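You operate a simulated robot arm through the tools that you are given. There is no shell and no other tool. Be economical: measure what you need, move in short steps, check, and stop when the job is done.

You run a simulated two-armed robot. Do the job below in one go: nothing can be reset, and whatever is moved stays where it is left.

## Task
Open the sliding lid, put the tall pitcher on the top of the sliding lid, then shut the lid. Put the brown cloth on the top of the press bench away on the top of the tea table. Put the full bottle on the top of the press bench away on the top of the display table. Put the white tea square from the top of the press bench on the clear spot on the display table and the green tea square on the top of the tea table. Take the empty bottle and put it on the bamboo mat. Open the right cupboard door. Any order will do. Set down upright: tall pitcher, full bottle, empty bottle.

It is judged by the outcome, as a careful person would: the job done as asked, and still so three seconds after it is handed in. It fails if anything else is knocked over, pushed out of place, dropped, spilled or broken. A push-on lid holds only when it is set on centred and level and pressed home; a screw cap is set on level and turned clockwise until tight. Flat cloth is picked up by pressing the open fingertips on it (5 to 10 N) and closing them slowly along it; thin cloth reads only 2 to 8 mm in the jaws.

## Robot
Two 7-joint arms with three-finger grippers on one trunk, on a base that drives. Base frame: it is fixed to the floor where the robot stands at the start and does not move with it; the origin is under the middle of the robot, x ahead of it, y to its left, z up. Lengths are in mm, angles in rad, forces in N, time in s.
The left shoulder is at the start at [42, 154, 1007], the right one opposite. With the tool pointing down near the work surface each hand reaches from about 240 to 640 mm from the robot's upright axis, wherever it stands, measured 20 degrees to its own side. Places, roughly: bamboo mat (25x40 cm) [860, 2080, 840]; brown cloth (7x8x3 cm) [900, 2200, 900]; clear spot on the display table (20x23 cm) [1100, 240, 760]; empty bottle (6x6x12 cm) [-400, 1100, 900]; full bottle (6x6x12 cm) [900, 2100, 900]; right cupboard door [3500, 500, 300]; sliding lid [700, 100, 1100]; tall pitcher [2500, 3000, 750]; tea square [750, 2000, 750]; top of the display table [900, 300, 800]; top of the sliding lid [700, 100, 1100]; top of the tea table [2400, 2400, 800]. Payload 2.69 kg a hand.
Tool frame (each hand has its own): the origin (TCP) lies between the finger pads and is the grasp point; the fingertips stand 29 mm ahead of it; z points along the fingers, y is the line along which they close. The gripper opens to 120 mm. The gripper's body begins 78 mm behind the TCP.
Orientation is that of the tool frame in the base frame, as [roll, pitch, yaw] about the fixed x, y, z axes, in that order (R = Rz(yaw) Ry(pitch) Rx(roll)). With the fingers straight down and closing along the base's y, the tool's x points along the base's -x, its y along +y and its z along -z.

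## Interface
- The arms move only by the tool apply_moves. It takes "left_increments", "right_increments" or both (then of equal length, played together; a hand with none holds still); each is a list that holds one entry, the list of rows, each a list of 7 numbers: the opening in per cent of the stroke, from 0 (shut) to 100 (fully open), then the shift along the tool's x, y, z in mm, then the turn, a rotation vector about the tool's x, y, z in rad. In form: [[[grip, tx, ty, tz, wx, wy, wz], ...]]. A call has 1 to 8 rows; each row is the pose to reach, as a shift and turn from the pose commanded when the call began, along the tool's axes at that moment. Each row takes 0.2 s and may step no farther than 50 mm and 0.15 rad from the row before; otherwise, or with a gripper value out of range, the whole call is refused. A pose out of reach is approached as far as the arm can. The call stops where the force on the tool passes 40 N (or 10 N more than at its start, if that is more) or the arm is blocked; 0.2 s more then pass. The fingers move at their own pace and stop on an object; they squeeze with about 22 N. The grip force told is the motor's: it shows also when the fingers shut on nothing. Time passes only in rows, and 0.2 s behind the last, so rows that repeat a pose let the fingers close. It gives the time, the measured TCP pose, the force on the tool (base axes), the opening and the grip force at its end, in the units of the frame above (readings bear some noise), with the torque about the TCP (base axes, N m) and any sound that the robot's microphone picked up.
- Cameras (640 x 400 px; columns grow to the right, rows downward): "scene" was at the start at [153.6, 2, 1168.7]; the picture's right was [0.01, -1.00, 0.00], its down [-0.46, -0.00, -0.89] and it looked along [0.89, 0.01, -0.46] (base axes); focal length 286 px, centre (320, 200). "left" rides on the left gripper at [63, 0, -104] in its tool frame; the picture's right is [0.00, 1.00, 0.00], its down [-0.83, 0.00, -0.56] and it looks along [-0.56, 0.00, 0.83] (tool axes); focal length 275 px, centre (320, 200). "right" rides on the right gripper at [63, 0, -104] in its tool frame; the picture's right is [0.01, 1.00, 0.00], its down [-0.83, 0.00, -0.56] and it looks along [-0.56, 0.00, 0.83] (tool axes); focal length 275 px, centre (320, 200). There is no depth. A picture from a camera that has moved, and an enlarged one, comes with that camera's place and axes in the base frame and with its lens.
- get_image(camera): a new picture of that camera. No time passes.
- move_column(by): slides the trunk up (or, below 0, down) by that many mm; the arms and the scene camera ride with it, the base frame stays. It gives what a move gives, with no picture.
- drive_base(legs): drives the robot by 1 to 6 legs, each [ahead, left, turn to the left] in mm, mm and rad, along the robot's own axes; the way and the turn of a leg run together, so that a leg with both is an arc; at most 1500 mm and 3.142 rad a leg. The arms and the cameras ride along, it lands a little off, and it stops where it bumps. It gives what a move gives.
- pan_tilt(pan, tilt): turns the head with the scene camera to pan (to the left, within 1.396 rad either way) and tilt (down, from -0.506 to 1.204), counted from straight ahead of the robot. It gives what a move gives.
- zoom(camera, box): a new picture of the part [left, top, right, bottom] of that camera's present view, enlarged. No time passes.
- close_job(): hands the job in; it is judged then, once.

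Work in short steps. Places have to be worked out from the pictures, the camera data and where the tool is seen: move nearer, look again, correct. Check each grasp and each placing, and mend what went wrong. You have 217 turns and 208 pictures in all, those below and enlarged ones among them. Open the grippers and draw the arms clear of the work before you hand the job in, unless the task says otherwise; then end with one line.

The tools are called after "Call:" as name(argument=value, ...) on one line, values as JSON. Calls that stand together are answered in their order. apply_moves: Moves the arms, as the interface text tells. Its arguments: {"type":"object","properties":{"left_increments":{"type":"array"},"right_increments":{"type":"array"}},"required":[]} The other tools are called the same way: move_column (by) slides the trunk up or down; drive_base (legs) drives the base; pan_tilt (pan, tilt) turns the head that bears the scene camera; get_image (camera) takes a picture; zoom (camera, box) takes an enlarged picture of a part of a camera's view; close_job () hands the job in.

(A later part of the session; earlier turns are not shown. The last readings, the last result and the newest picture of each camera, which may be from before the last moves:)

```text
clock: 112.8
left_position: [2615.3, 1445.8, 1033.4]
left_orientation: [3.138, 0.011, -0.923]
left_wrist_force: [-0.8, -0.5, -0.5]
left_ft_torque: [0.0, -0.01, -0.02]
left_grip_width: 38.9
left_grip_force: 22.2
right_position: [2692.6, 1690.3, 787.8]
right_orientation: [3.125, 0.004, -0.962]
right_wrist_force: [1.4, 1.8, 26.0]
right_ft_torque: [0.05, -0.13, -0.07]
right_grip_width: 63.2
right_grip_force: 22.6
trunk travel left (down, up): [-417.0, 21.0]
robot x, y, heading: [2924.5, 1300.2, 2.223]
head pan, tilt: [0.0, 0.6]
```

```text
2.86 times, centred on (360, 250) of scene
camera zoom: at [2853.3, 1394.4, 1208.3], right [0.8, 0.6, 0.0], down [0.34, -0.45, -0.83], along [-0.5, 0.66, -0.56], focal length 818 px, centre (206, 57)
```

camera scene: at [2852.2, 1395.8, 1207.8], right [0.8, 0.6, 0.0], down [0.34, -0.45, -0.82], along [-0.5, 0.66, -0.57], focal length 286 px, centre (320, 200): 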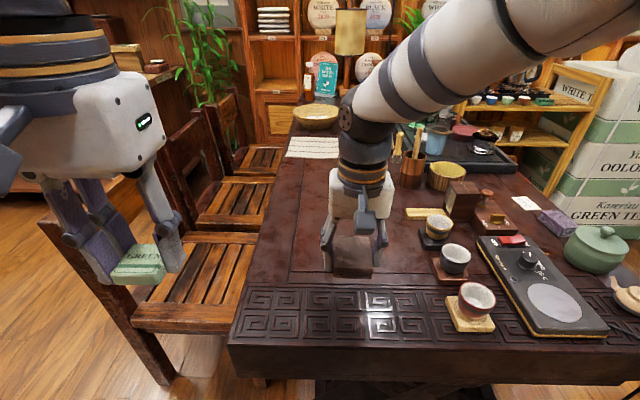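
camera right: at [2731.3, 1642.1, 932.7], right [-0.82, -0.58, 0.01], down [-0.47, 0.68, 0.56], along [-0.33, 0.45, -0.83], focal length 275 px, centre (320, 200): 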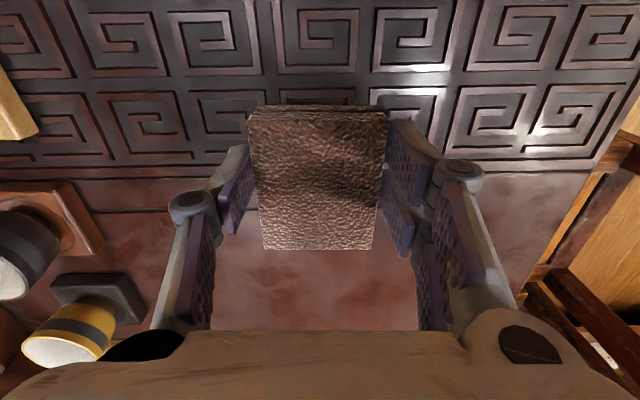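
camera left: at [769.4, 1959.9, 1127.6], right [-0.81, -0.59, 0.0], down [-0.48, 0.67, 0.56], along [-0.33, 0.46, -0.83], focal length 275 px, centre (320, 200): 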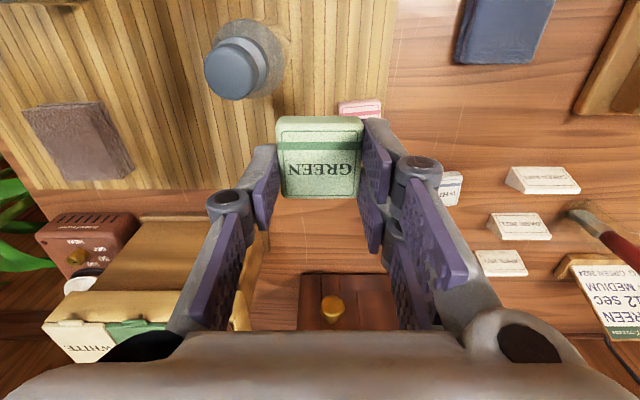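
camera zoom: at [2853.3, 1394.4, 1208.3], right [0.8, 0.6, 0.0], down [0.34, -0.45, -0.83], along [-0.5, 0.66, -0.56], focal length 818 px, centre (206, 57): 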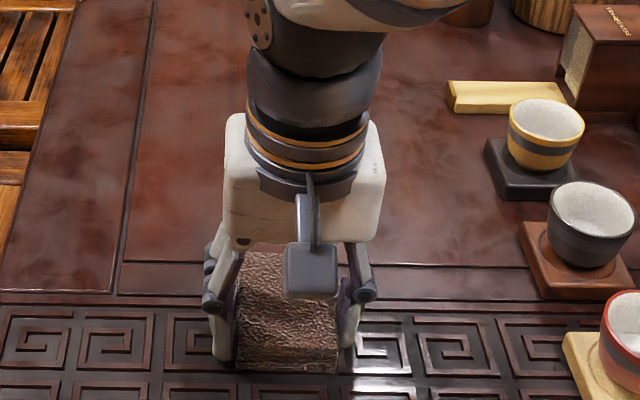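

Contact (26 N); table top is at ≈757. I open and rise.

Call:
apply_moves(right_increments=[[[25, 0, 0, -2, 0, 0, 0], [60, 0, 0, -2, 0, 0, 0], [75, 0, 0, -2, 0, 0, 0], [75, 0, 0, -30, 0, 0, 0], [75, 0, 0, -80, 0, 0, 0], [75, 0, 0, -130, 0, 0, 0], [75, 20, 0, -175, 0, 0, 0], [75, 50, -10, -215, 0, 0, 0]]])

Call:
apply_moves(right_increments=[[[50, 40, -20, -10, 0, 0, 0], [50, 80, -45, -20, 0, 0, 0], [50, 110, -70, -20, 0, 0, 0]]])

Call:
get_image(camera="scene")

```text
refused: row 8 steps farther than a row can; nothing moved
```

```text
clock: 113.6
left_position: [2616.1, 1446.3, 1032.7]
left_orientation: [3.136, 0.009, -0.924]
left_wrist_force: [0.2, -0.8, 0.0]
left_ft_torque: [0.0, 0.02, -0.03]
left_grip_width: 38.9
left_grip_force: 21.9
right_position: [2814.0, 1641.5, 802.6]
right_orientation: [3.127, 0.0, -0.961]
right_wrist_force: [-0.2, 0.0, -0.2]
right_ft_torque: [-0.02, 0.01, -0.04]
right_grip_width: 63.0
right_grip_force: 21.5
trunk travel left (down, up): [-417.0, 21.0]
robot x, y, heading: [2924.8, 1298.9, 2.22]
head pan, tilt: [0.0, 0.6]
```

```text
146 pictures are left
camera scene: at [2852.8, 1395.7, 1207.8], right [0.8, 0.6, 0.0], down [0.34, -0.45, -0.83], along [-0.5, 0.66, -0.56], focal length 286 px, centre (320, 200)
```

scene: 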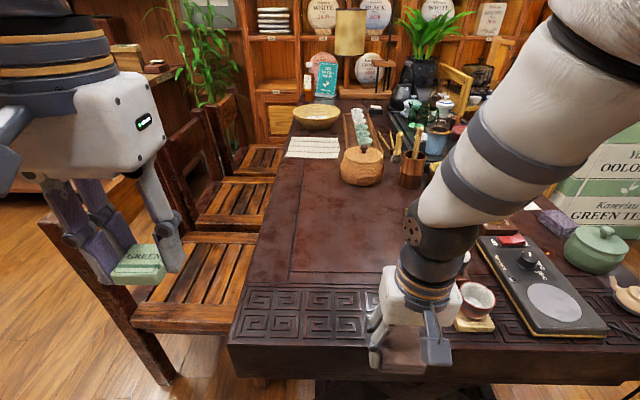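

The first call was refused and the second ran with the cloth still in hand; no contact, the cup is still up. I go back the way I came and then release.

Call:
apply_moves(right_increments=[[[25, -30, 25, 0, 0, 0, 0], [25, -70, 50, 0, 0, 0, 0], [25, -110, 70, 0, 0, 0, 0], [25, -110, 70, 14, 0, 0, 0], [25, -110, 70, 17, 0, 0, 0]]])

Call:
get_image(camera="scene")

```text
clock: 114.8
left_position: [2614.5, 1446.1, 1032.3]
left_orientation: [3.137, 0.009, -0.924]
left_wrist_force: [-0.8, -1.1, -0.2]
left_ft_torque: [0.0, -0.01, 0.01]
left_grip_width: 38.8
left_grip_force: 22.2
right_position: [2691.5, 1690.6, 790.1]
right_orientation: [3.129, -0.002, -0.964]
right_wrist_force: [0.1, -0.3, 0.2]
right_ft_torque: [0.03, 0.0, 0.02]
right_grip_width: 62.9
right_grip_force: 21.7
trunk travel left (down, up): [-417.0, 21.0]
robot x, y, heading: [2924.5, 1302.7, 2.22]
head pan, tilt: [0.0, 0.6]
```

```text
145 pictures are left
camera scene: at [2852.3, 1395.7, 1207.9], right [0.8, 0.6, 0.0], down [0.34, -0.45, -0.83], along [-0.5, 0.66, -0.56], focal length 286 px, centre (320, 200)
```

scene: 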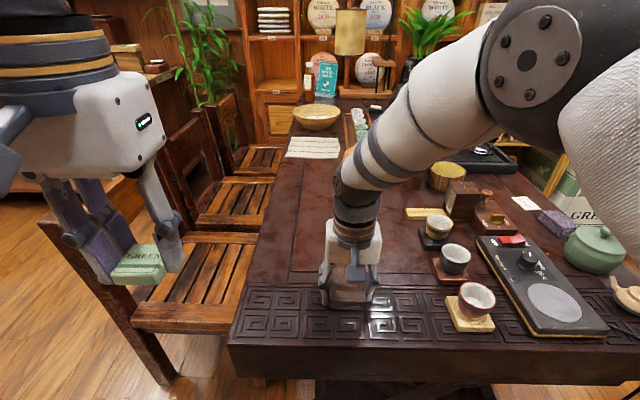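

All cups are unchanged. Now release and rise.

Call:
apply_moves(right_increments=[[[25, 0, 0, 1, 0, 0, 0], [60, 0, 0, 1, 0, 0, 0], [75, 0, 0, 1, 0, 0, 0], [75, 0, 0, -30, 0, 0, 0], [75, 0, 0, -75, 0, 0, 0], [75, 0, 0, -120, 0, 0, 0], [75, 0, 0, -165, 0, 0, 0], [75, 15, 0, -205, 0, 0, 0]]])

Call:
get_image(camera="scene")

```text
clock: 116.6
left_position: [2615.3, 1447.2, 1033.7]
left_orientation: [3.139, 0.008, -0.924]
left_wrist_force: [-0.5, -0.6, -0.4]
left_ft_torque: [0.0, 0.02, -0.01]
left_grip_width: 38.9
left_grip_force: 21.6
right_position: [2702.3, 1679.5, 994.6]
right_orientation: [3.127, -0.001, -0.961]
right_wrist_force: [-0.5, 1.0, 0.3]
right_ft_torque: [0.03, 0.04, -0.01]
right_grip_width: 90.0
right_grip_force: 0.0
trunk travel left (down, up): [-417.0, 21.0]
robot x, y, heading: [2926.9, 1304.0, 2.218]
head pan, tilt: [0.0, 0.6]
```

```text
144 pictures are left
camera scene: at [2852.9, 1395.0, 1208.1], right [0.8, 0.6, 0.0], down [0.34, -0.45, -0.83], along [-0.5, 0.66, -0.56], focal length 286 px, centre (320, 200)
```

scene: 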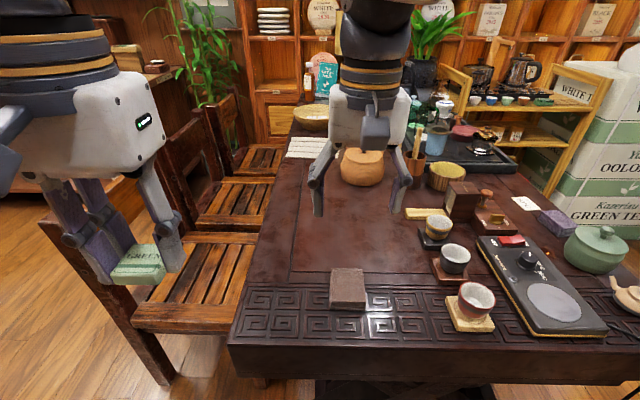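

Cloth is down. I withdraw the right hand back-right and bring the left hand with the green packet over its place.

Call:
apply_moves(right_increments=[[[50, 45, -20, -5, 0, 0, 0], [50, 85, -40, -10, 0, 0, 0], [50, 120, -65, -20, 0, 0, 0], [50, 130, -100, -20, 0, 0, 0]]])

Call:
apply_moves(left_increments=[[[15, -35, -25, 0, 0, 0, 0], [15, -75, -50, 0, 0, 0, 0], [15, -115, -75, 0, 0, 0, 0], [15, -147, -94, 0, 0, 0, 0], [15, -147, -94, 45, 0, 0, 0], [15, -147, -94, 90, 0, 0, 0], [15, -147, -94, 135, 0, 0, 0], [15, -147, -94, 180, 0, 0, 0]]])

Call:
get_image(camera="scene")

```text
clock: 117.6
left_position: [2615.6, 1447.7, 1032.7]
left_orientation: [3.137, 0.009, -0.923]
left_wrist_force: [-0.1, 0.5, 0.2]
left_ft_torque: [0.01, 0.05, -0.03]
left_grip_width: 38.7
left_grip_force: 21.6
right_position: [2863.9, 1632.0, 1014.8]
right_orientation: [3.126, 0.001, -0.961]
right_wrist_force: [0.6, 0.2, 0.5]
right_ft_torque: [-0.02, 0.02, 0.03]
right_grip_width: 60.0
right_grip_force: 0.1
trunk travel left (down, up): [-417.0, 21.0]
robot x, y, heading: [2928.0, 1298.9, 2.216]
head pan, tilt: [0.0, 0.6]
```

```text
clock: 119.4
left_position: [2596.4, 1624.7, 851.1]
left_orientation: [3.138, 0.01, -0.923]
left_wrist_force: [0.0, 0.5, 0.0]
left_ft_torque: [-0.02, 0.03, 0.01]
left_grip_width: 38.8
left_grip_force: 22.1
right_position: [2862.9, 1632.8, 1014.5]
right_orientation: [3.129, -0.002, -0.962]
right_wrist_force: [-0.6, 0.6, 0.2]
right_ft_torque: [-0.05, 0.01, 0.01]
right_grip_width: 60.0
right_grip_force: 0.1
trunk travel left (down, up): [-417.0, 21.0]
robot x, y, heading: [2925.0, 1303.4, 2.217]
head pan, tilt: [0.0, 0.6]
```

```text
143 pictures are left
camera scene: at [2852.1, 1396.2, 1207.7], right [0.8, 0.6, 0.0], down [0.34, -0.45, -0.82], along [-0.5, 0.66, -0.57], focal length 286 px, centre (320, 200)
```

scene: 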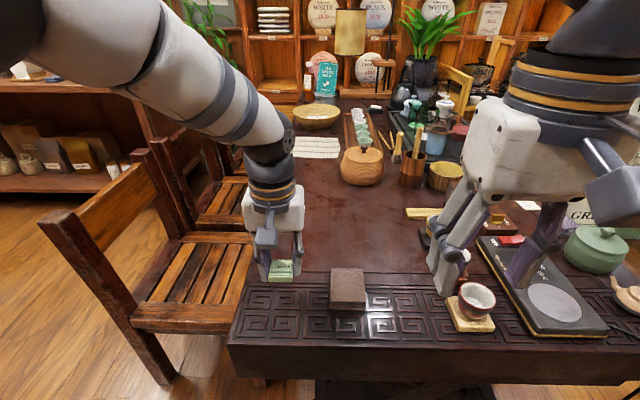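

Lower the packet to the table.

Call:
apply_moves(left_increments=[[[15, 0, 0, 30, 0, 0, 0], [15, 0, 0, 50, 0, 0, 0], [15, 0, 0, 58, 0, 0, 0], [15, 0, 0, 62, 0, 0, 0], [15, 0, 0, 65, 0, 0, 0]]])

```text
clock: 120.6
left_position: [2597.9, 1624.4, 788.2]
left_orientation: [3.137, 0.013, -0.925]
left_wrist_force: [-1.2, 1.1, 8.0]
left_ft_torque: [0.02, -0.04, 0.01]
left_grip_width: 38.7
left_grip_force: 21.9
right_position: [2862.4, 1630.9, 1016.4]
right_orientation: [3.126, 0.0, -0.963]
right_wrist_force: [0.8, 0.2, -0.7]
right_ft_torque: [0.02, 0.02, -0.02]
right_grip_width: 60.4
right_grip_force: 0.0
trunk travel left (down, up): [-417.0, 21.0]
robot x, y, heading: [2925.1, 1300.3, 2.222]
head pan, tilt: [0.0, 0.6]
```

Touching (8 N). I open and rise.

Call:
apply_moves(left_increments=[[[15, 0, 0, -1, 0, 0, 0], [40, 0, 0, -1, 0, 0, 0], [50, 0, 0, -2, 0, 0, 0], [50, 0, 0, -40, 0, 0, 0], [50, 0, 0, -85, 0, 0, 0], [50, 0, 0, -130, 0, 0, 0], [50, 0, 0, -175, 0, 0, 0], [50, 30, 10, -210, 0, 0, 0]]])

Call:
get_image(camera="scene")

```text
clock: 122.4
left_position: [2611.4, 1591.5, 1000.4]
left_orientation: [3.137, 0.01, -0.923]
left_wrist_force: [0.5, -0.2, -0.5]
left_ft_torque: [0.01, 0.0, -0.01]
left_grip_width: 60.0
left_grip_force: 0.1
right_position: [2863.4, 1630.0, 1015.7]
right_orientation: [3.128, 0.001, -0.961]
right_wrist_force: [0.2, 0.0, -0.4]
right_ft_torque: [0.01, 0.01, -0.01]
right_grip_width: 59.9
right_grip_force: 0.0
trunk travel left (down, up): [-417.0, 21.0]
robot x, y, heading: [2924.9, 1301.6, 2.223]
head pan, tilt: [0.0, 0.6]
```

```text
142 pictures are left
camera scene: at [2852.9, 1394.4, 1208.2], right [0.8, 0.6, 0.0], down [0.34, -0.45, -0.83], along [-0.5, 0.66, -0.56], focal length 286 px, centre (320, 200)
```

scene: 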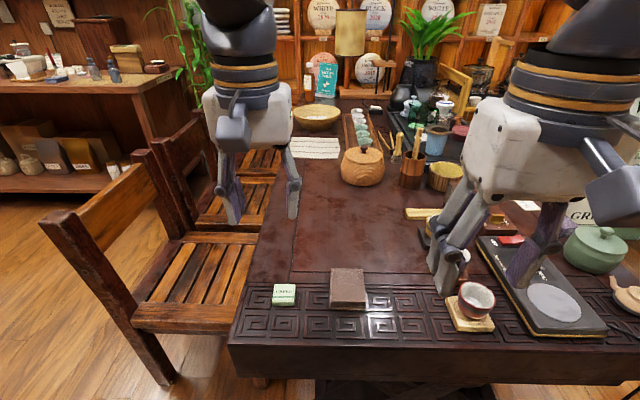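

Both are on the tea table. Now I look for the tall pitcher.

Call:
pan_tilt(pan=-0.1, tilt=0.35)

Call:
zoom(camera="scene", box=[220, 120, 540, 320])

Call:
zoom(camera="scene", box=[300, 170, 460, 270])

```text
clock: 123.1
left_position: [2611.6, 1593.7, 1000.2]
left_orientation: [3.136, 0.008, -0.922]
left_wrist_force: [-0.1, 0.3, 0.6]
left_ft_torque: [0.0, 0.02, -0.02]
left_grip_width: 60.0
left_grip_force: 0.1
right_position: [2863.4, 1631.5, 1015.3]
right_orientation: [3.128, -0.002, -0.962]
right_wrist_force: [0.4, 0.3, -0.2]
right_ft_torque: [0.04, 0.0, 0.03]
right_grip_width: 60.1
right_grip_force: 0.1
trunk travel left (down, up): [-417.0, 21.0]
robot x, y, heading: [2924.9, 1300.5, 2.221]
head pan, tilt: [-0.099, 0.351]
```

```text
2.00 times, centred on (380, 220) of scene
camera zoom: at [2857.1, 1404.6, 1230.6], right [0.85, 0.52, 0.0], down [0.18, -0.29, -0.94], along [-0.49, 0.8, -0.34], focal length 572 px, centre (200, 160)
```

zoom: 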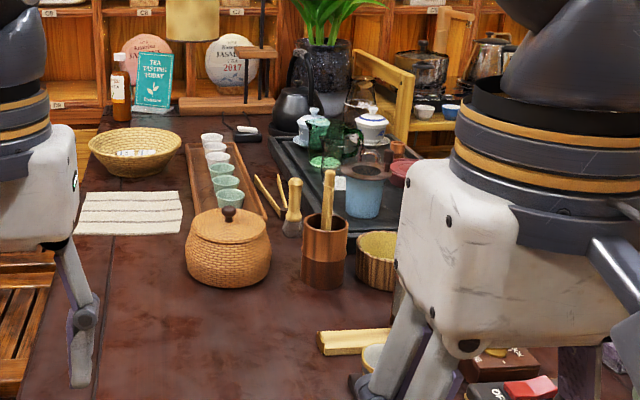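

```text
4.00 times, centred on (380, 220) of scene
camera zoom: at [2857.1, 1404.6, 1230.6], right [0.85, 0.52, 0.0], down [0.18, -0.29, -0.94], along [-0.49, 0.8, -0.34], focal length 1145 px, centre (80, 120)
```

zoom: 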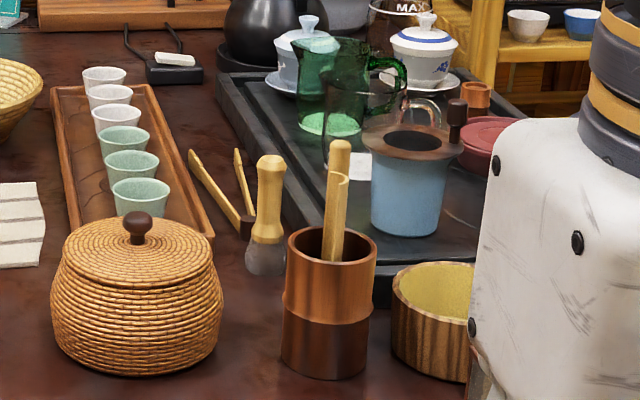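

Call:
pan_tilt(pan=-0.35, tilt=0.3)

Call:
get_image(camera="scene")

```text
clock: 123.9
left_position: [2611.7, 1594.2, 999.4]
left_orientation: [3.137, 0.007, -0.921]
left_wrist_force: [-0.3, 0.2, -0.3]
left_ft_torque: [-0.01, 0.01, 0.02]
left_grip_width: 59.9
left_grip_force: 0.2
right_position: [2862.9, 1631.6, 1015.9]
right_orientation: [3.127, 0.0, -0.963]
right_wrist_force: [0.8, -0.2, 0.5]
right_ft_torque: [-0.02, 0.03, 0.0]
right_grip_width: 60.1
right_grip_force: 0.0
trunk travel left (down, up): [-417.0, 21.0]
robot x, y, heading: [2923.7, 1304.2, 2.22]
head pan, tilt: [-0.351, 0.3]
```

```text
139 pictures are left
camera scene: at [2878.3, 1414.5, 1235.3], right [0.96, 0.29, 0.0], down [0.09, -0.28, -0.96], along [-0.28, 0.91, -0.3], focal length 286 px, centre (320, 200)
```

scene: 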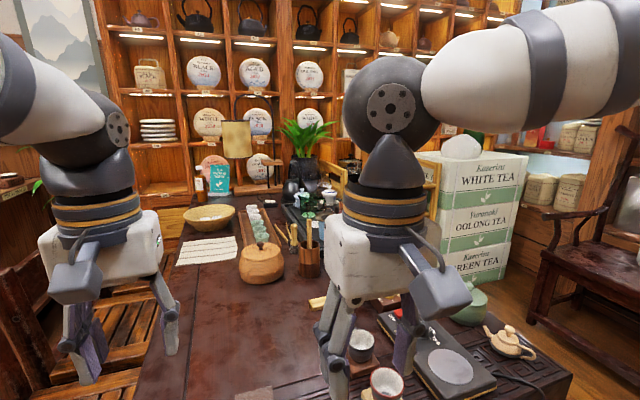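

The rack near the far side of the table is hidden by my arm. I drive around to the table's far side, where the floor is free.

Call:
apply_moves(right_increments=[[[50, 15, 20, -10, 0, 0, 0], [50, 30, 40, -20, 0, 0, 0]]], left_increments=[[[50, 40, 0, -10, 0, 0, 0], [50, 80, 0, -20, 0, 0, 0]]])

Call:
drive_base(legs=[[-230, 0, 0], [0, -900, 0]])

Call:
pan_tilt(pan=0.0, tilt=0.35)

Call:
get_image(camera="scene")

```text
clock: 124.5
left_position: [2660.1, 1528.0, 1018.9]
left_orientation: [3.137, 0.011, -0.922]
left_wrist_force: [-0.3, 0.1, -0.2]
left_ft_torque: [0.04, 0.03, -0.01]
left_grip_width: 60.2
left_grip_force: 0.1
right_position: [2848.4, 1583.9, 1038.2]
right_orientation: [3.126, -0.001, -0.963]
right_wrist_force: [0.7, -0.3, 0.1]
right_ft_torque: [-0.01, -0.01, -0.02]
right_grip_width: 60.1
right_grip_force: 0.1
trunk travel left (down, up): [-417.0, 21.0]
robot x, y, heading: [2923.1, 1301.3, 2.217]
head pan, tilt: [-0.351, 0.3]
```

```text
clock: 133.0
left_position: [3512.9, 1863.4, 1019.1]
left_orientation: [3.137, 0.008, -0.947]
left_wrist_force: [0.7, -0.6, 0.3]
left_ft_torque: [0.03, 0.0, 0.01]
left_grip_width: 59.6
left_grip_force: 0.2
right_position: [3703.5, 1915.8, 1036.4]
right_orientation: [3.126, -0.001, -0.984]
right_wrist_force: [0.2, -0.4, -0.3]
right_ft_torque: [0.01, 0.03, 0.02]
right_grip_width: 59.9
right_grip_force: 0.0
trunk travel left (down, up): [-417.0, 21.0]
robot x, y, heading: [3773.1, 1628.7, 2.189]
head pan, tilt: [-0.351, 0.3]
```

```text
clock: 133.8
left_position: [3511.8, 1862.2, 1020.0]
left_orientation: [3.139, 0.01, -0.945]
left_wrist_force: [0.1, 0.2, -0.7]
left_ft_torque: [0.02, -0.01, -0.03]
left_grip_width: 59.7
left_grip_force: 0.1
right_position: [3701.9, 1916.2, 1036.8]
right_orientation: [3.128, -0.001, -0.984]
right_wrist_force: [-0.8, 0.0, 0.7]
right_ft_torque: [-0.02, 0.0, 0.02]
right_grip_width: 60.0
right_grip_force: 0.1
trunk travel left (down, up): [-417.0, 21.0]
robot x, y, heading: [3770.6, 1628.2, 2.196]
head pan, tilt: [0.0, 0.351]
```

```text
138 pictures are left
camera scene: at [3699.9, 1729.6, 1230.6], right [0.81, 0.58, 0.0], down [0.2, -0.28, -0.94], along [-0.55, 0.76, -0.34], focal length 286 px, centre (320, 200)
```

scene: 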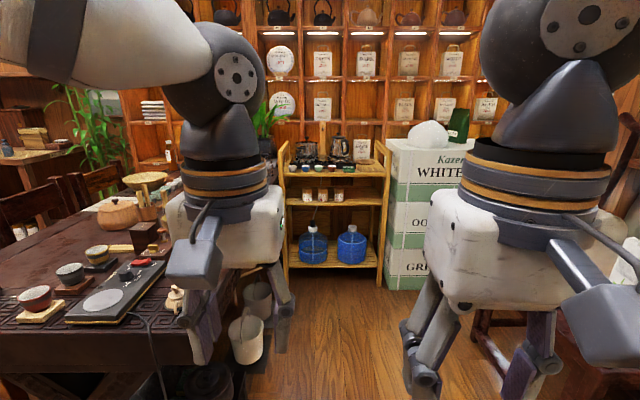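

Call:
zoom(camera="scene", box=[260, 110, 420, 210])

```text
4.00 times, centred on (340, 160) of scene
camera zoom: at [3699.9, 1729.6, 1230.6], right [0.81, 0.58, 0.0], down [0.2, -0.28, -0.94], along [-0.55, 0.76, -0.34], focal length 1145 px, centre (240, 360)
```

zoom: 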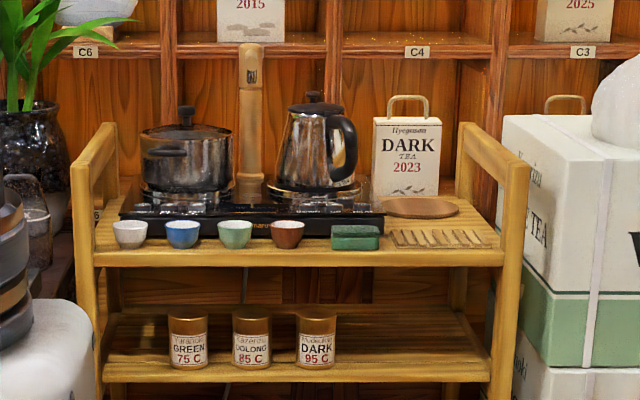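

A glass pitcher with a handle stands near the far-left part of the table. I drive forward along the far side and look.

Call:
drive_base(legs=[[850, -90, 0]])

Call:
pan_tilt(pan=0.45, tilt=0.45)

Call:
get_image(camera="scene")

```text
clock: 138.3
left_position: [3097.2, 2599.4, 1018.2]
left_orientation: [3.139, 0.009, -0.951]
left_wrist_force: [0.3, -0.6, -0.5]
left_ft_torque: [0.0, 0.0, -0.01]
left_grip_width: 60.1
left_grip_force: 0.0
right_position: [3288.0, 2650.9, 1037.4]
right_orientation: [3.127, -0.002, -0.988]
right_wrist_force: [-0.4, 0.0, 0.5]
right_ft_torque: [0.01, 0.02, 0.05]
right_grip_width: 60.1
right_grip_force: 0.1
trunk travel left (down, up): [-417.0, 21.0]
robot x, y, heading: [3357.1, 2367.8, 2.193]
head pan, tilt: [0.0, 0.351]
```

```text
clock: 139.2
left_position: [3096.7, 2600.7, 1019.6]
left_orientation: [3.139, 0.009, -0.951]
left_wrist_force: [-0.1, 1.1, 0.0]
left_ft_torque: [0.02, -0.01, 0.02]
left_grip_width: 60.0
left_grip_force: 0.2
right_position: [3285.6, 2651.7, 1036.3]
right_orientation: [3.128, -0.002, -0.989]
right_wrist_force: [-0.4, -0.1, 0.7]
right_ft_torque: [-0.01, -0.03, 0.0]
right_grip_width: 60.2
right_grip_force: 0.1
trunk travel left (down, up): [-417.0, 21.0]
robot x, y, heading: [3360.2, 2365.2, 2.195]
head pan, tilt: [0.45, 0.45]
```

```text
136 pictures are left
camera scene: at [3257.7, 2434.0, 1221.4], right [0.48, 0.88, 0.0], down [0.38, -0.21, -0.9], along [-0.79, 0.43, -0.44], focal length 286 px, centre (320, 200)
```

scene: 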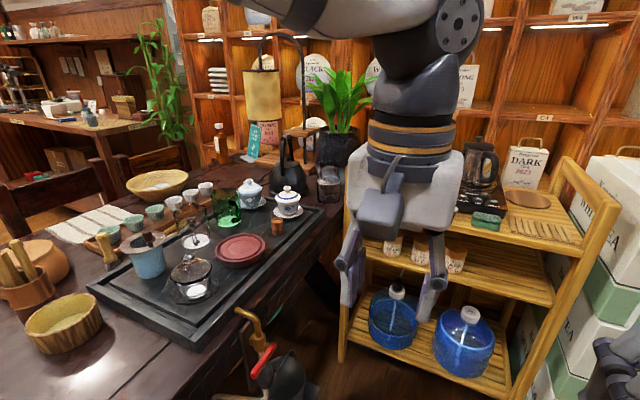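

Call:
zoom(camera="scene", box=[180, 120, 360, 240])

Call:
zoom(camera="scene", box=[90, 170, 330, 310])

```text
3.33 times, centred on (270, 180) of scene
camera zoom: at [3257.7, 2434.0, 1221.4], right [0.48, 0.88, 0.0], down [0.38, -0.21, -0.9], along [-0.79, 0.43, -0.44], focal length 954 px, centre (487, 267)
```

zoom: 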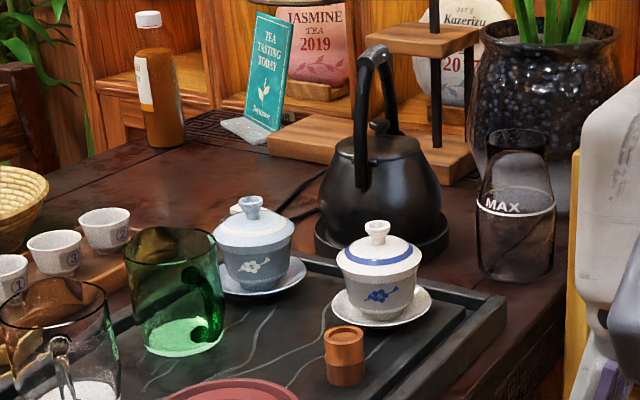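

```text
2.67 times, centred on (210, 240) of scene
camera zoom: at [3257.7, 2434.0, 1221.4], right [0.48, 0.88, 0.0], down [0.38, -0.21, -0.9], along [-0.79, 0.43, -0.44], focal length 763 px, centre (613, 93)
```

zoom: 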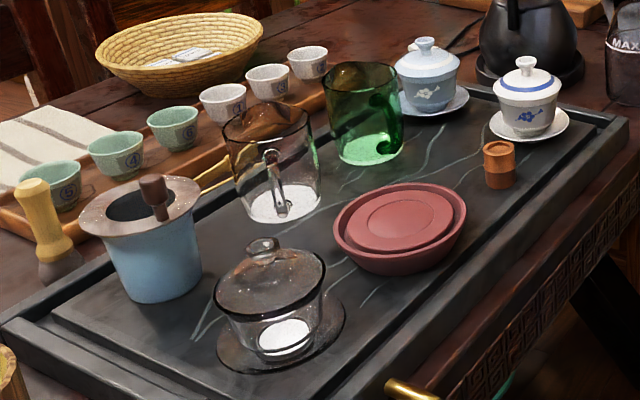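

The smoky glass pitcher with the MAX mark, at ≈[2440,2915], is the tall pitcher; the rack's post and the kettle stand close on either side. I turn and drive nearer.

Call:
drive_base(legs=[[0, 0, 0.405], [400, -140, 0]])

Call:
pan_tilt(pan=0.35, tilt=0.55)

Call:
get_image(camera="scene")

Call:
get_image(camera="left")

```text
clock: 143.1
left_position: [2745.9, 2808.2, 1019.4]
left_orientation: [3.137, 0.008, -0.534]
left_wrist_force: [0.3, -0.8, 0.3]
left_ft_torque: [0.01, 0.0, -0.01]
left_grip_width: 60.1
left_grip_force: 0.0
right_position: [2898.3, 2933.2, 1037.0]
right_orientation: [3.127, -0.002, -0.572]
right_wrist_force: [-0.6, 0.0, 0.7]
right_ft_torque: [0.0, -0.03, 0.0]
right_grip_width: 60.1
right_grip_force: 0.1
trunk travel left (down, up): [-417.0, 21.0]
robot x, y, heading: [3076.6, 2700.6, 2.61]
head pan, tilt: [0.45, 0.45]
```

```text
clock: 143.7
left_position: [2745.6, 2808.8, 1019.7]
left_orientation: [3.138, 0.009, -0.533]
left_wrist_force: [-0.1, 0.8, -0.4]
left_ft_torque: [-0.01, 0.01, -0.04]
left_grip_width: 60.2
left_grip_force: 0.1
right_position: [2899.5, 2932.8, 1036.6]
right_orientation: [3.127, 0.001, -0.572]
right_wrist_force: [-0.9, 0.1, 0.1]
right_ft_torque: [-0.01, 0.01, -0.01]
right_grip_width: 60.2
right_grip_force: 0.0
trunk travel left (down, up): [-417.0, 21.0]
robot x, y, heading: [3078.4, 2701.2, 2.606]
head pan, tilt: [0.351, 0.55]
```

```text
133 pictures are left
camera scene: at [2963.5, 2731.0, 1212.4], right [0.18, 0.98, 0.0], down [0.51, -0.1, -0.85], along [-0.84, 0.16, -0.52], focal length 286 px, centre (320, 200)
```

scene: 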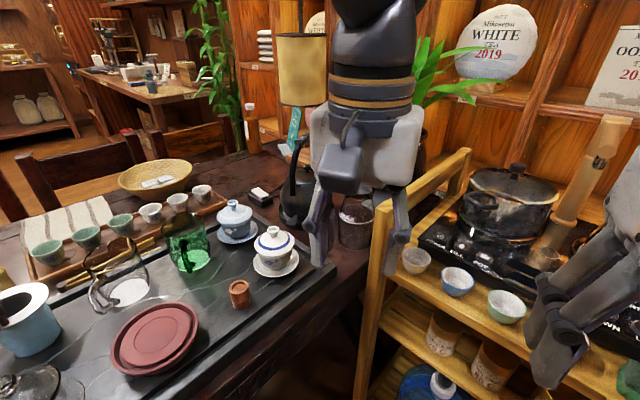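

```text
132 pictures are left
camera left: at [2801.7, 2776.2, 1123.4], right [-0.51, -0.86, 0.0], down [-0.71, 0.43, 0.56], along [-0.48, 0.29, -0.83], focal length 275 px, centre (320, 200)
```

left: 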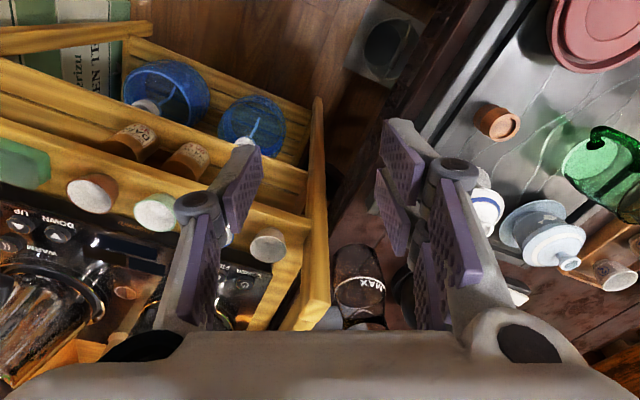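

The pitcher is at ≈[2447,2904], 88 mm from the rack's side. I drive 180 mm closer and look with the left hand's camera.

Call:
drive_base(legs=[[170, 0, 0]])

Call:
get_image(camera="left")

Call:
get_image(camera="scene")

```text
clock: 145.2
left_position: [2601.0, 2894.1, 1020.2]
left_orientation: [3.138, 0.007, -0.531]
left_wrist_force: [0.1, -0.3, -0.2]
left_ft_torque: [-0.02, 0.0, 0.0]
left_grip_width: 60.2
left_grip_force: 0.1
right_position: [2753.8, 3018.0, 1035.8]
right_orientation: [3.128, -0.002, -0.569]
right_wrist_force: [-0.5, 0.4, -0.3]
right_ft_torque: [0.0, -0.02, 0.03]
right_grip_width: 60.1
right_grip_force: 0.1
trunk travel left (down, up): [-417.0, 21.0]
robot x, y, heading: [2930.9, 2787.2, 2.609]
head pan, tilt: [0.351, 0.55]
```

```text
131 pictures are left
camera left: at [2655.9, 2861.6, 1123.2], right [-0.51, -0.86, 0.0], down [-0.71, 0.42, 0.56], along [-0.49, 0.28, -0.83], focal length 275 px, centre (320, 200)
```

left: 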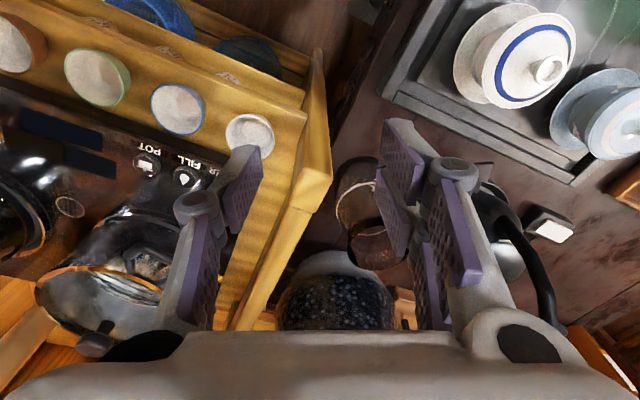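

```text
130 pictures are left
camera scene: at [2817.8, 2816.7, 1212.3], right [0.18, 0.98, 0.0], down [0.51, -0.09, -0.85], along [-0.84, 0.15, -0.52], focal length 286 px, centre (320, 200)
```

scene: 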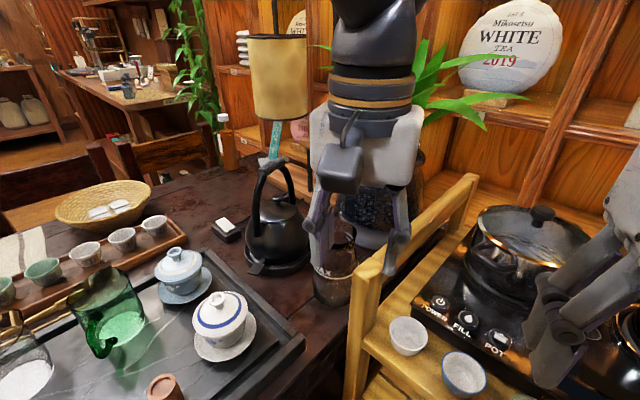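

Pitcher centre ≈[2448,2912]. I move above it while turning the gripper ~1.18 rad so it closes along the direction free of the rack and kettle.

Call:
apply_moves(left_increments=[[[60, 0, 0, -10, 0, 0, -0.147], [60, -20, 9, -10, 0, 0, -0.294], [60, -40, 18, -10, 0, 0, -0.441], [70, -60, 27, -10, 0, 0, -0.588], [80, -80, 36, -10, 0, 0, -0.735], [90, -100, 45, -10, 0, 0, -0.882], [95, -120, 54, -10, 0, 0, -1.03], [95, -141, 62, -10, 0, 0, -1.176]]])

Call:
get_image(camera="left")

Call:
get_image(camera="scene")

```text
clock: 147.0
left_position: [2447.7, 2912.8, 1030.2]
left_orientation: [-3.136, 0.006, 0.647]
left_wrist_force: [0.1, -0.2, 0.4]
left_ft_torque: [0.03, -0.03, 0.0]
left_grip_width: 114.0
left_grip_force: 0.1
right_position: [2752.7, 3018.0, 1035.3]
right_orientation: [3.128, -0.002, -0.57]
right_wrist_force: [-0.2, 0.7, 0.3]
right_ft_torque: [0.02, 0.0, 0.0]
right_grip_width: 60.2
right_grip_force: 0.0
trunk travel left (down, up): [-417.0, 21.0]
robot x, y, heading: [2934.0, 2783.8, 2.614]
head pan, tilt: [0.351, 0.55]
```

```text
129 pictures are left
camera left: at [2499.5, 2950.4, 1134.5], right [0.6, -0.8, -0.01], down [-0.66, -0.5, 0.56], along [-0.45, -0.33, -0.83], focal length 275 px, centre (320, 200)
```

left: 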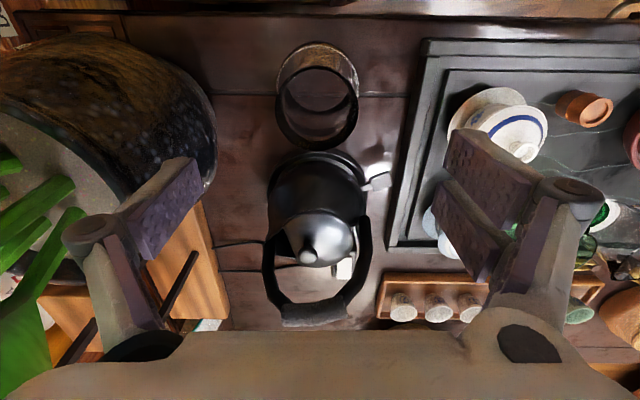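

```text
128 pictures are left
camera scene: at [2817.9, 2816.7, 1212.2], right [0.18, 0.98, 0.0], down [0.51, -0.09, -0.85], along [-0.84, 0.15, -0.52], focal length 286 px, centre (320, 200)
```

scene: 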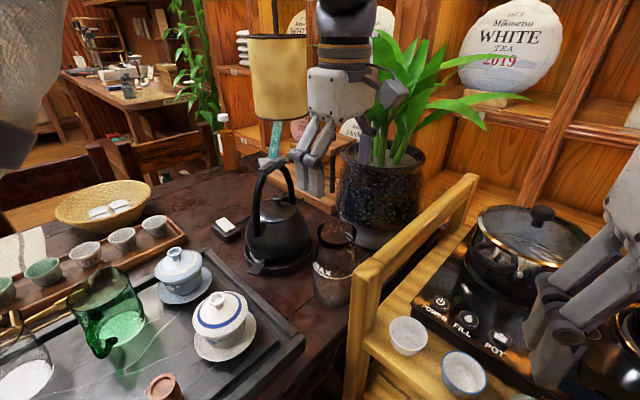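

Centred over the pitcher (4 mm offset). I descend partway and recheck.

Call:
apply_moves(left_increments=[[[90, 0, -4, 40, 0, 0, 0], [90, 0, -4, 80, 0, 0, 0], [90, 0, -4, 110, 0, 0, 0]]])

Call:
get_image(camera="left")

Call:
get_image(camera="scene")

```text
clock: 147.8
left_position: [2446.1, 2913.0, 919.4]
left_orientation: [-3.134, 0.007, 0.643]
left_wrist_force: [-0.3, -0.2, 0.6]
left_ft_torque: [-0.01, -0.04, -0.06]
left_grip_width: 107.8
left_grip_force: 0.0
right_position: [2753.6, 3017.7, 1035.9]
right_orientation: [3.129, -0.002, -0.569]
right_wrist_force: [0.0, -0.1, -0.5]
right_ft_torque: [0.0, -0.04, 0.02]
right_grip_width: 59.9
right_grip_force: 0.0
trunk travel left (down, up): [-417.0, 21.0]
robot x, y, heading: [2931.5, 2785.5, 2.608]
head pan, tilt: [0.351, 0.55]
```

```text
127 pictures are left
camera left: at [2498.5, 2950.0, 1022.5], right [0.6, -0.8, -0.01], down [-0.66, -0.5, 0.56], along [-0.45, -0.33, -0.83], focal length 275 px, centre (320, 200)
```

left: 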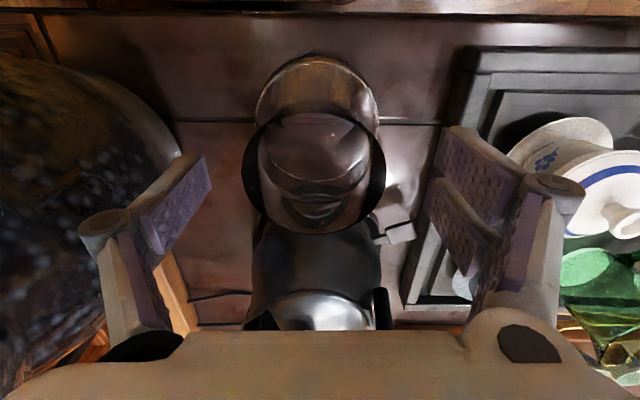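

```text
126 pictures are left
camera scene: at [2818.0, 2816.6, 1212.3], right [0.18, 0.98, 0.0], down [0.51, -0.09, -0.85], along [-0.84, 0.15, -0.52], focal length 286 px, centre (320, 200)
```

scene: 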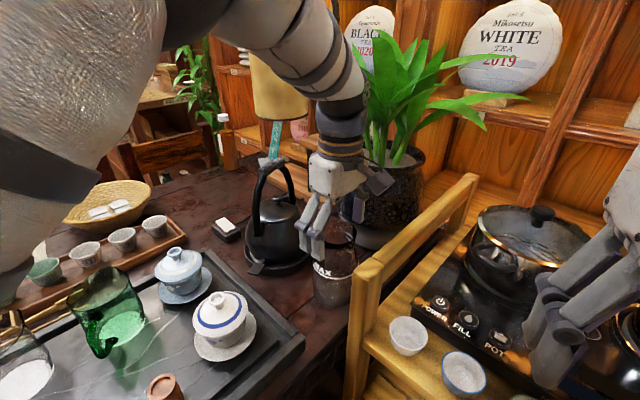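

Centre within ~5 mm. I descend to mid-body and close.

Call:
apply_moves(left_increments=[[[90, -5, -1, 35, 0, 0, 0], [90, -5, -1, 65, 0, 0, 0], [90, -5, -1, 75, 0, 0, 0], [70, -5, -1, 75, 0, 0, 0], [50, -5, -1, 75, 0, 0, 0], [45, -5, -1, 75, 0, 0, 0], [45, -5, -1, 75, 0, 0, 0]]])

Call:
get_image(camera="left")

```text
clock: 149.4
left_position: [2440.5, 2913.0, 847.2]
left_orientation: [-3.132, 0.008, 0.643]
left_wrist_force: [2.3, 0.4, 20.4]
left_ft_torque: [-0.64, -0.61, 0.08]
left_grip_width: 84.9
left_grip_force: 21.9
right_position: [2755.3, 3018.3, 1038.1]
right_orientation: [3.128, 0.001, -0.57]
right_wrist_force: [-0.2, 0.2, 0.4]
right_ft_torque: [-0.03, 0.0, -0.01]
right_grip_width: 59.9
right_grip_force: 0.0
trunk travel left (down, up): [-417.0, 21.0]
robot x, y, heading: [2932.2, 2783.4, 2.61]
head pan, tilt: [0.351, 0.55]
```

```text
125 pictures are left
camera left: at [2493.0, 2950.5, 950.7], right [0.6, -0.8, -0.01], down [-0.66, -0.5, 0.56], along [-0.46, -0.33, -0.83], focal length 275 px, centre (320, 200)
```

left: 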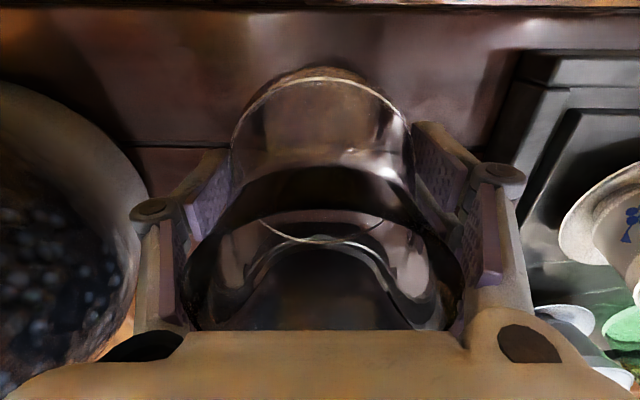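

Gripped at 85 mm, palm just touching the rim. I lift straight up.

Call:
apply_moves(left_increments=[[[45, 0, 0, -5, 0, 0, 0], [45, 0, 0, -30, 0, 0, 0], [45, 0, 0, -75, 0, 0, 0], [45, 0, 0, -120, 0, 0, 0], [45, 0, 0, -165, 0, 0, 0], [45, 0, 0, -205, 0, 0, 0]]])

Call:
get_image(camera="scene")

Call:
get_image(camera="left")

```text
clock: 150.8
left_position: [2437.7, 2910.8, 1051.3]
left_orientation: [-3.136, 0.006, 0.645]
left_wrist_force: [0.6, -1.2, -2.8]
left_ft_torque: [0.0, 0.02, -0.01]
left_grip_width: 84.0
left_grip_force: 22.3
right_position: [2753.5, 3017.6, 1037.6]
right_orientation: [3.127, 0.0, -0.57]
right_wrist_force: [0.2, 0.3, 0.4]
right_ft_torque: [0.01, 0.04, 0.02]
right_grip_width: 60.2
right_grip_force: 0.2
trunk travel left (down, up): [-417.0, 21.0]
robot x, y, heading: [2930.2, 2781.5, 2.608]
head pan, tilt: [0.351, 0.55]
```

```text
124 pictures are left
camera scene: at [2818.3, 2816.3, 1212.4], right [0.18, 0.98, 0.0], down [0.51, -0.09, -0.85], along [-0.84, 0.15, -0.52], focal length 286 px, centre (320, 200)
```

scene: 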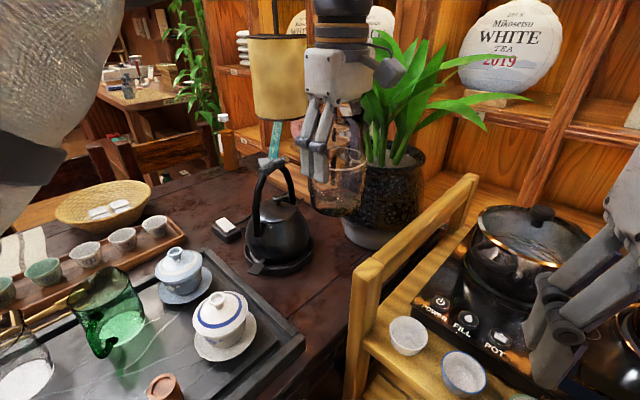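

```text
123 pictures are left
camera left: at [2490.1, 2948.3, 1154.7], right [0.6, -0.8, -0.01], down [-0.66, -0.5, 0.56], along [-0.45, -0.33, -0.83], focal length 275 px, centre (320, 200)
```

left: 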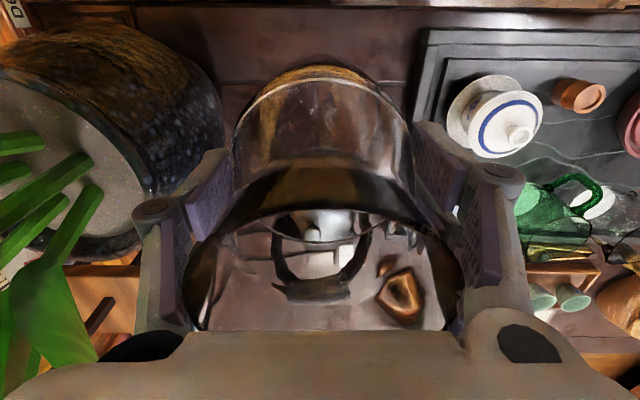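

Held. I retract toward the robot while turning the wrist back.

Call:
apply_moves(left_increments=[[[45, 6, 15, -5, 0, 0, 0.14], [45, 12, 30, -10, 0, 0, 0.28], [45, 18, 45, -15, 0, 0, 0.42], [45, 24, 60, -15, 0, 0, 0.56], [45, 30, 75, -15, 0, 0, 0.7], [45, 36, 90, -15, 0, 0, 0.84], [45, 43, 105, -15, 0, 0, 0.98], [45, 50, 120, -15, 0, 0, 1.12]]])

Call:
get_image(camera="scene")

```text
clock: 152.6
left_position: [2553.7, 2847.6, 1066.8]
left_orientation: [3.138, 0.01, -0.478]
left_wrist_force: [0.3, -0.6, -2.9]
left_ft_torque: [0.02, 0.01, -0.03]
left_grip_width: 84.1
left_grip_force: 21.3
right_position: [2753.7, 3017.9, 1037.0]
right_orientation: [3.129, 0.0, -0.571]
right_wrist_force: [0.1, -0.3, 0.0]
right_ft_torque: [0.01, 0.01, 0.0]
right_grip_width: 60.0
right_grip_force: 0.1
trunk travel left (down, up): [-417.0, 21.0]
robot x, y, heading: [2933.9, 2784.3, 2.603]
head pan, tilt: [0.351, 0.55]
```

```text
122 pictures are left
camera scene: at [2818.3, 2816.1, 1212.4], right [0.18, 0.98, 0.0], down [0.51, -0.09, -0.85], along [-0.84, 0.15, -0.52], focal length 286 px, centre (320, 200)
```

scene: 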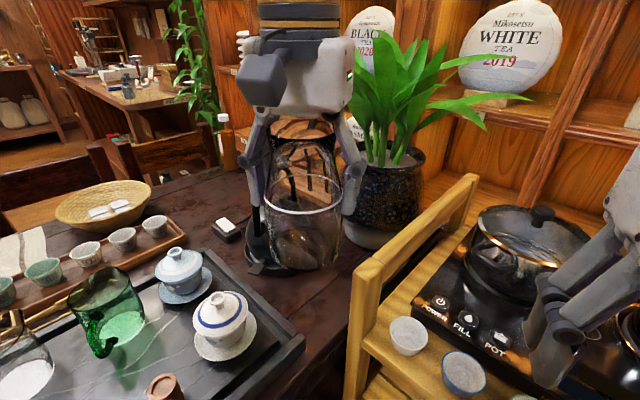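

Now back out along the way I came, to the table's right end.

Call:
drive_base(legs=[[-570, 140, 0], [0, 0, -0.41], [-850, 60, 0]])

Call:
get_image(camera="left")

```text
clock: 161.3
left_position: [3501.3, 1849.6, 1065.5]
left_orientation: [3.139, 0.01, -0.868]
left_wrist_force: [-0.2, 0.6, -2.8]
left_ft_torque: [-0.03, 0.02, 0.01]
left_grip_width: 84.0
left_grip_force: 22.0
right_position: [3751.7, 1931.9, 1036.5]
right_orientation: [3.127, -0.002, -0.962]
right_wrist_force: [0.3, 0.0, 0.3]
right_ft_torque: [0.04, 0.01, -0.03]
right_grip_width: 60.1
right_grip_force: 0.0
trunk travel left (down, up): [-417.0, 21.0]
robot x, y, heading: [3829.0, 1647.7, 2.221]
head pan, tilt: [0.351, 0.55]
```

```text
121 pictures are left
camera left: at [3543.5, 1800.8, 1169.5], right [-0.77, -0.64, 0.0], down [-0.53, 0.63, 0.56], along [-0.36, 0.43, -0.83], focal length 275 px, centre (320, 200)
```

left: 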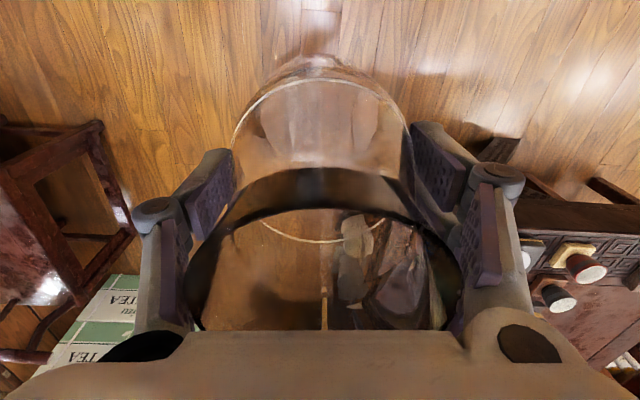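

Pitcher steady. I turn and drive toward the gap between chairs and display table.

Call:
drive_base(legs=[[0, 0, 1.367], [1400, 0, 0], [0, 0, -0.5]])

Call:
pan_tilt(pan=0.0, tilt=0.45)

Call:
get_image(camera="scene")

```text
clock: 173.1
left_position: [2225.1, 908.0, 1066.4]
left_orientation: [3.137, 0.009, 0.013]
left_wrist_force: [0.3, 0.3, -3.0]
left_ft_torque: [0.03, -0.01, 0.02]
left_grip_width: 83.7
left_grip_force: 21.8
right_position: [2322.4, 1151.9, 1036.3]
right_orientation: [3.127, 0.001, -0.084]
right_wrist_force: [0.6, 0.4, 0.3]
right_ft_torque: [0.01, -0.02, -0.02]
right_grip_width: 60.0
right_grip_force: 0.1
trunk travel left (down, up): [-417.0, 21.0]
robot x, y, heading: [2593.5, 1028.0, 3.101]
head pan, tilt: [0.351, 0.55]
```

```text
clock: 173.9
left_position: [2225.1, 907.6, 1066.6]
left_orientation: [3.138, 0.008, 0.01]
left_wrist_force: [-0.4, 0.1, -3.1]
left_ft_torque: [-0.03, 0.0, 0.02]
left_grip_width: 83.6
left_grip_force: 21.9
right_position: [2321.7, 1151.3, 1036.2]
right_orientation: [3.128, -0.001, -0.082]
right_wrist_force: [0.7, 0.4, -0.2]
right_ft_torque: [0.0, -0.03, 0.01]
right_grip_width: 59.9
right_grip_force: 0.1
trunk travel left (down, up): [-417.0, 21.0]
robot x, y, heading: [2588.9, 1033.4, 3.097]
head pan, tilt: [0.0, 0.45]
```

```text
120 pictures are left
camera scene: at [2467.2, 1036.2, 1221.4], right [0.04, 1.0, 0.0], down [0.44, -0.02, -0.9], along [-0.9, 0.04, -0.44], focal length 286 px, centre (320, 200)
```

scene: 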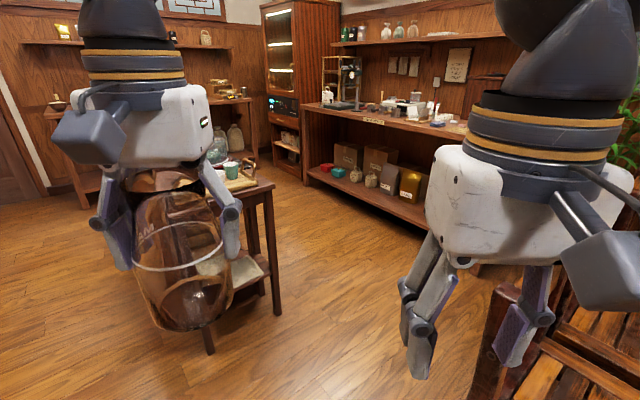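

Call:
drive_base(legs=[[450, 0, 0]])

Call:
pan_tilt(pan=0.65, tilt=0.4)

Call:
get_image(camera="scene")

```text
clock: 176.7
left_position: [1776.5, 917.9, 1065.6]
left_orientation: [3.138, 0.008, 0.027]
left_wrist_force: [0.3, 0.5, -2.7]
left_ft_torque: [-0.03, 0.0, 0.0]
left_grip_width: 83.6
left_grip_force: 21.5
right_position: [1869.0, 1164.7, 1036.4]
right_orientation: [3.128, -0.002, -0.066]
right_wrist_force: [-0.7, -0.3, -0.1]
right_ft_torque: [0.0, 0.0, 0.04]
right_grip_width: 59.6
right_grip_force: 0.2
trunk travel left (down, up): [-417.0, 21.0]
robot x, y, heading: [2139.9, 1044.5, 3.114]
head pan, tilt: [0.0, 0.45]
```

```text
clock: 177.7
left_position: [1775.7, 917.7, 1066.3]
left_orientation: [3.139, 0.009, 0.028]
left_wrist_force: [0.1, 0.5, -2.3]
left_ft_torque: [-0.03, 0.03, 0.01]
left_grip_width: 83.7
left_grip_force: 22.0
right_position: [1869.8, 1163.2, 1036.6]
right_orientation: [3.128, 0.001, -0.067]
right_wrist_force: [0.1, -0.2, -0.4]
right_ft_torque: [-0.01, -0.01, -0.01]
right_grip_width: 60.1
right_grip_force: 0.0
trunk travel left (down, up): [-417.0, 21.0]
robot x, y, heading: [2135.1, 1043.1, 3.107]
head pan, tilt: [0.649, 0.4]
```

```text
119 pictures are left
camera scene: at [2032.7, 994.0, 1226.1], right [-0.58, 0.81, 0.0], down [0.32, 0.23, -0.92], along [-0.75, -0.54, -0.39], focal length 286 px, centre (320, 200)
```

scene: 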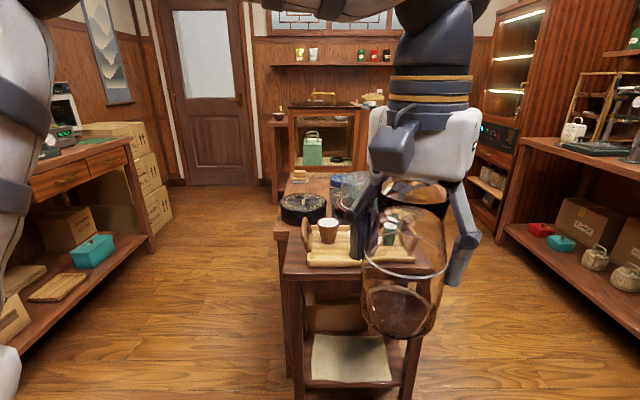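

Call:
zoom(camera="scene", box=[250, 80, 410, 280])

```text
2.00 times, centred on (330, 180) of scene
camera zoom: at [2032.7, 994.0, 1226.1], right [-0.58, 0.81, 0.0], down [0.32, 0.23, -0.92], along [-0.75, -0.54, -0.39], focal length 572 px, centre (300, 240)
```

zoom: 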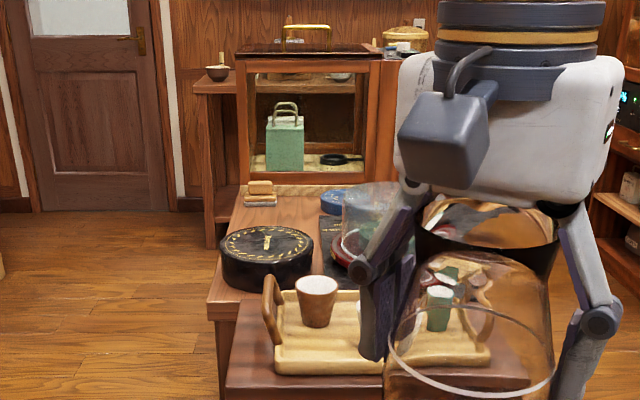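

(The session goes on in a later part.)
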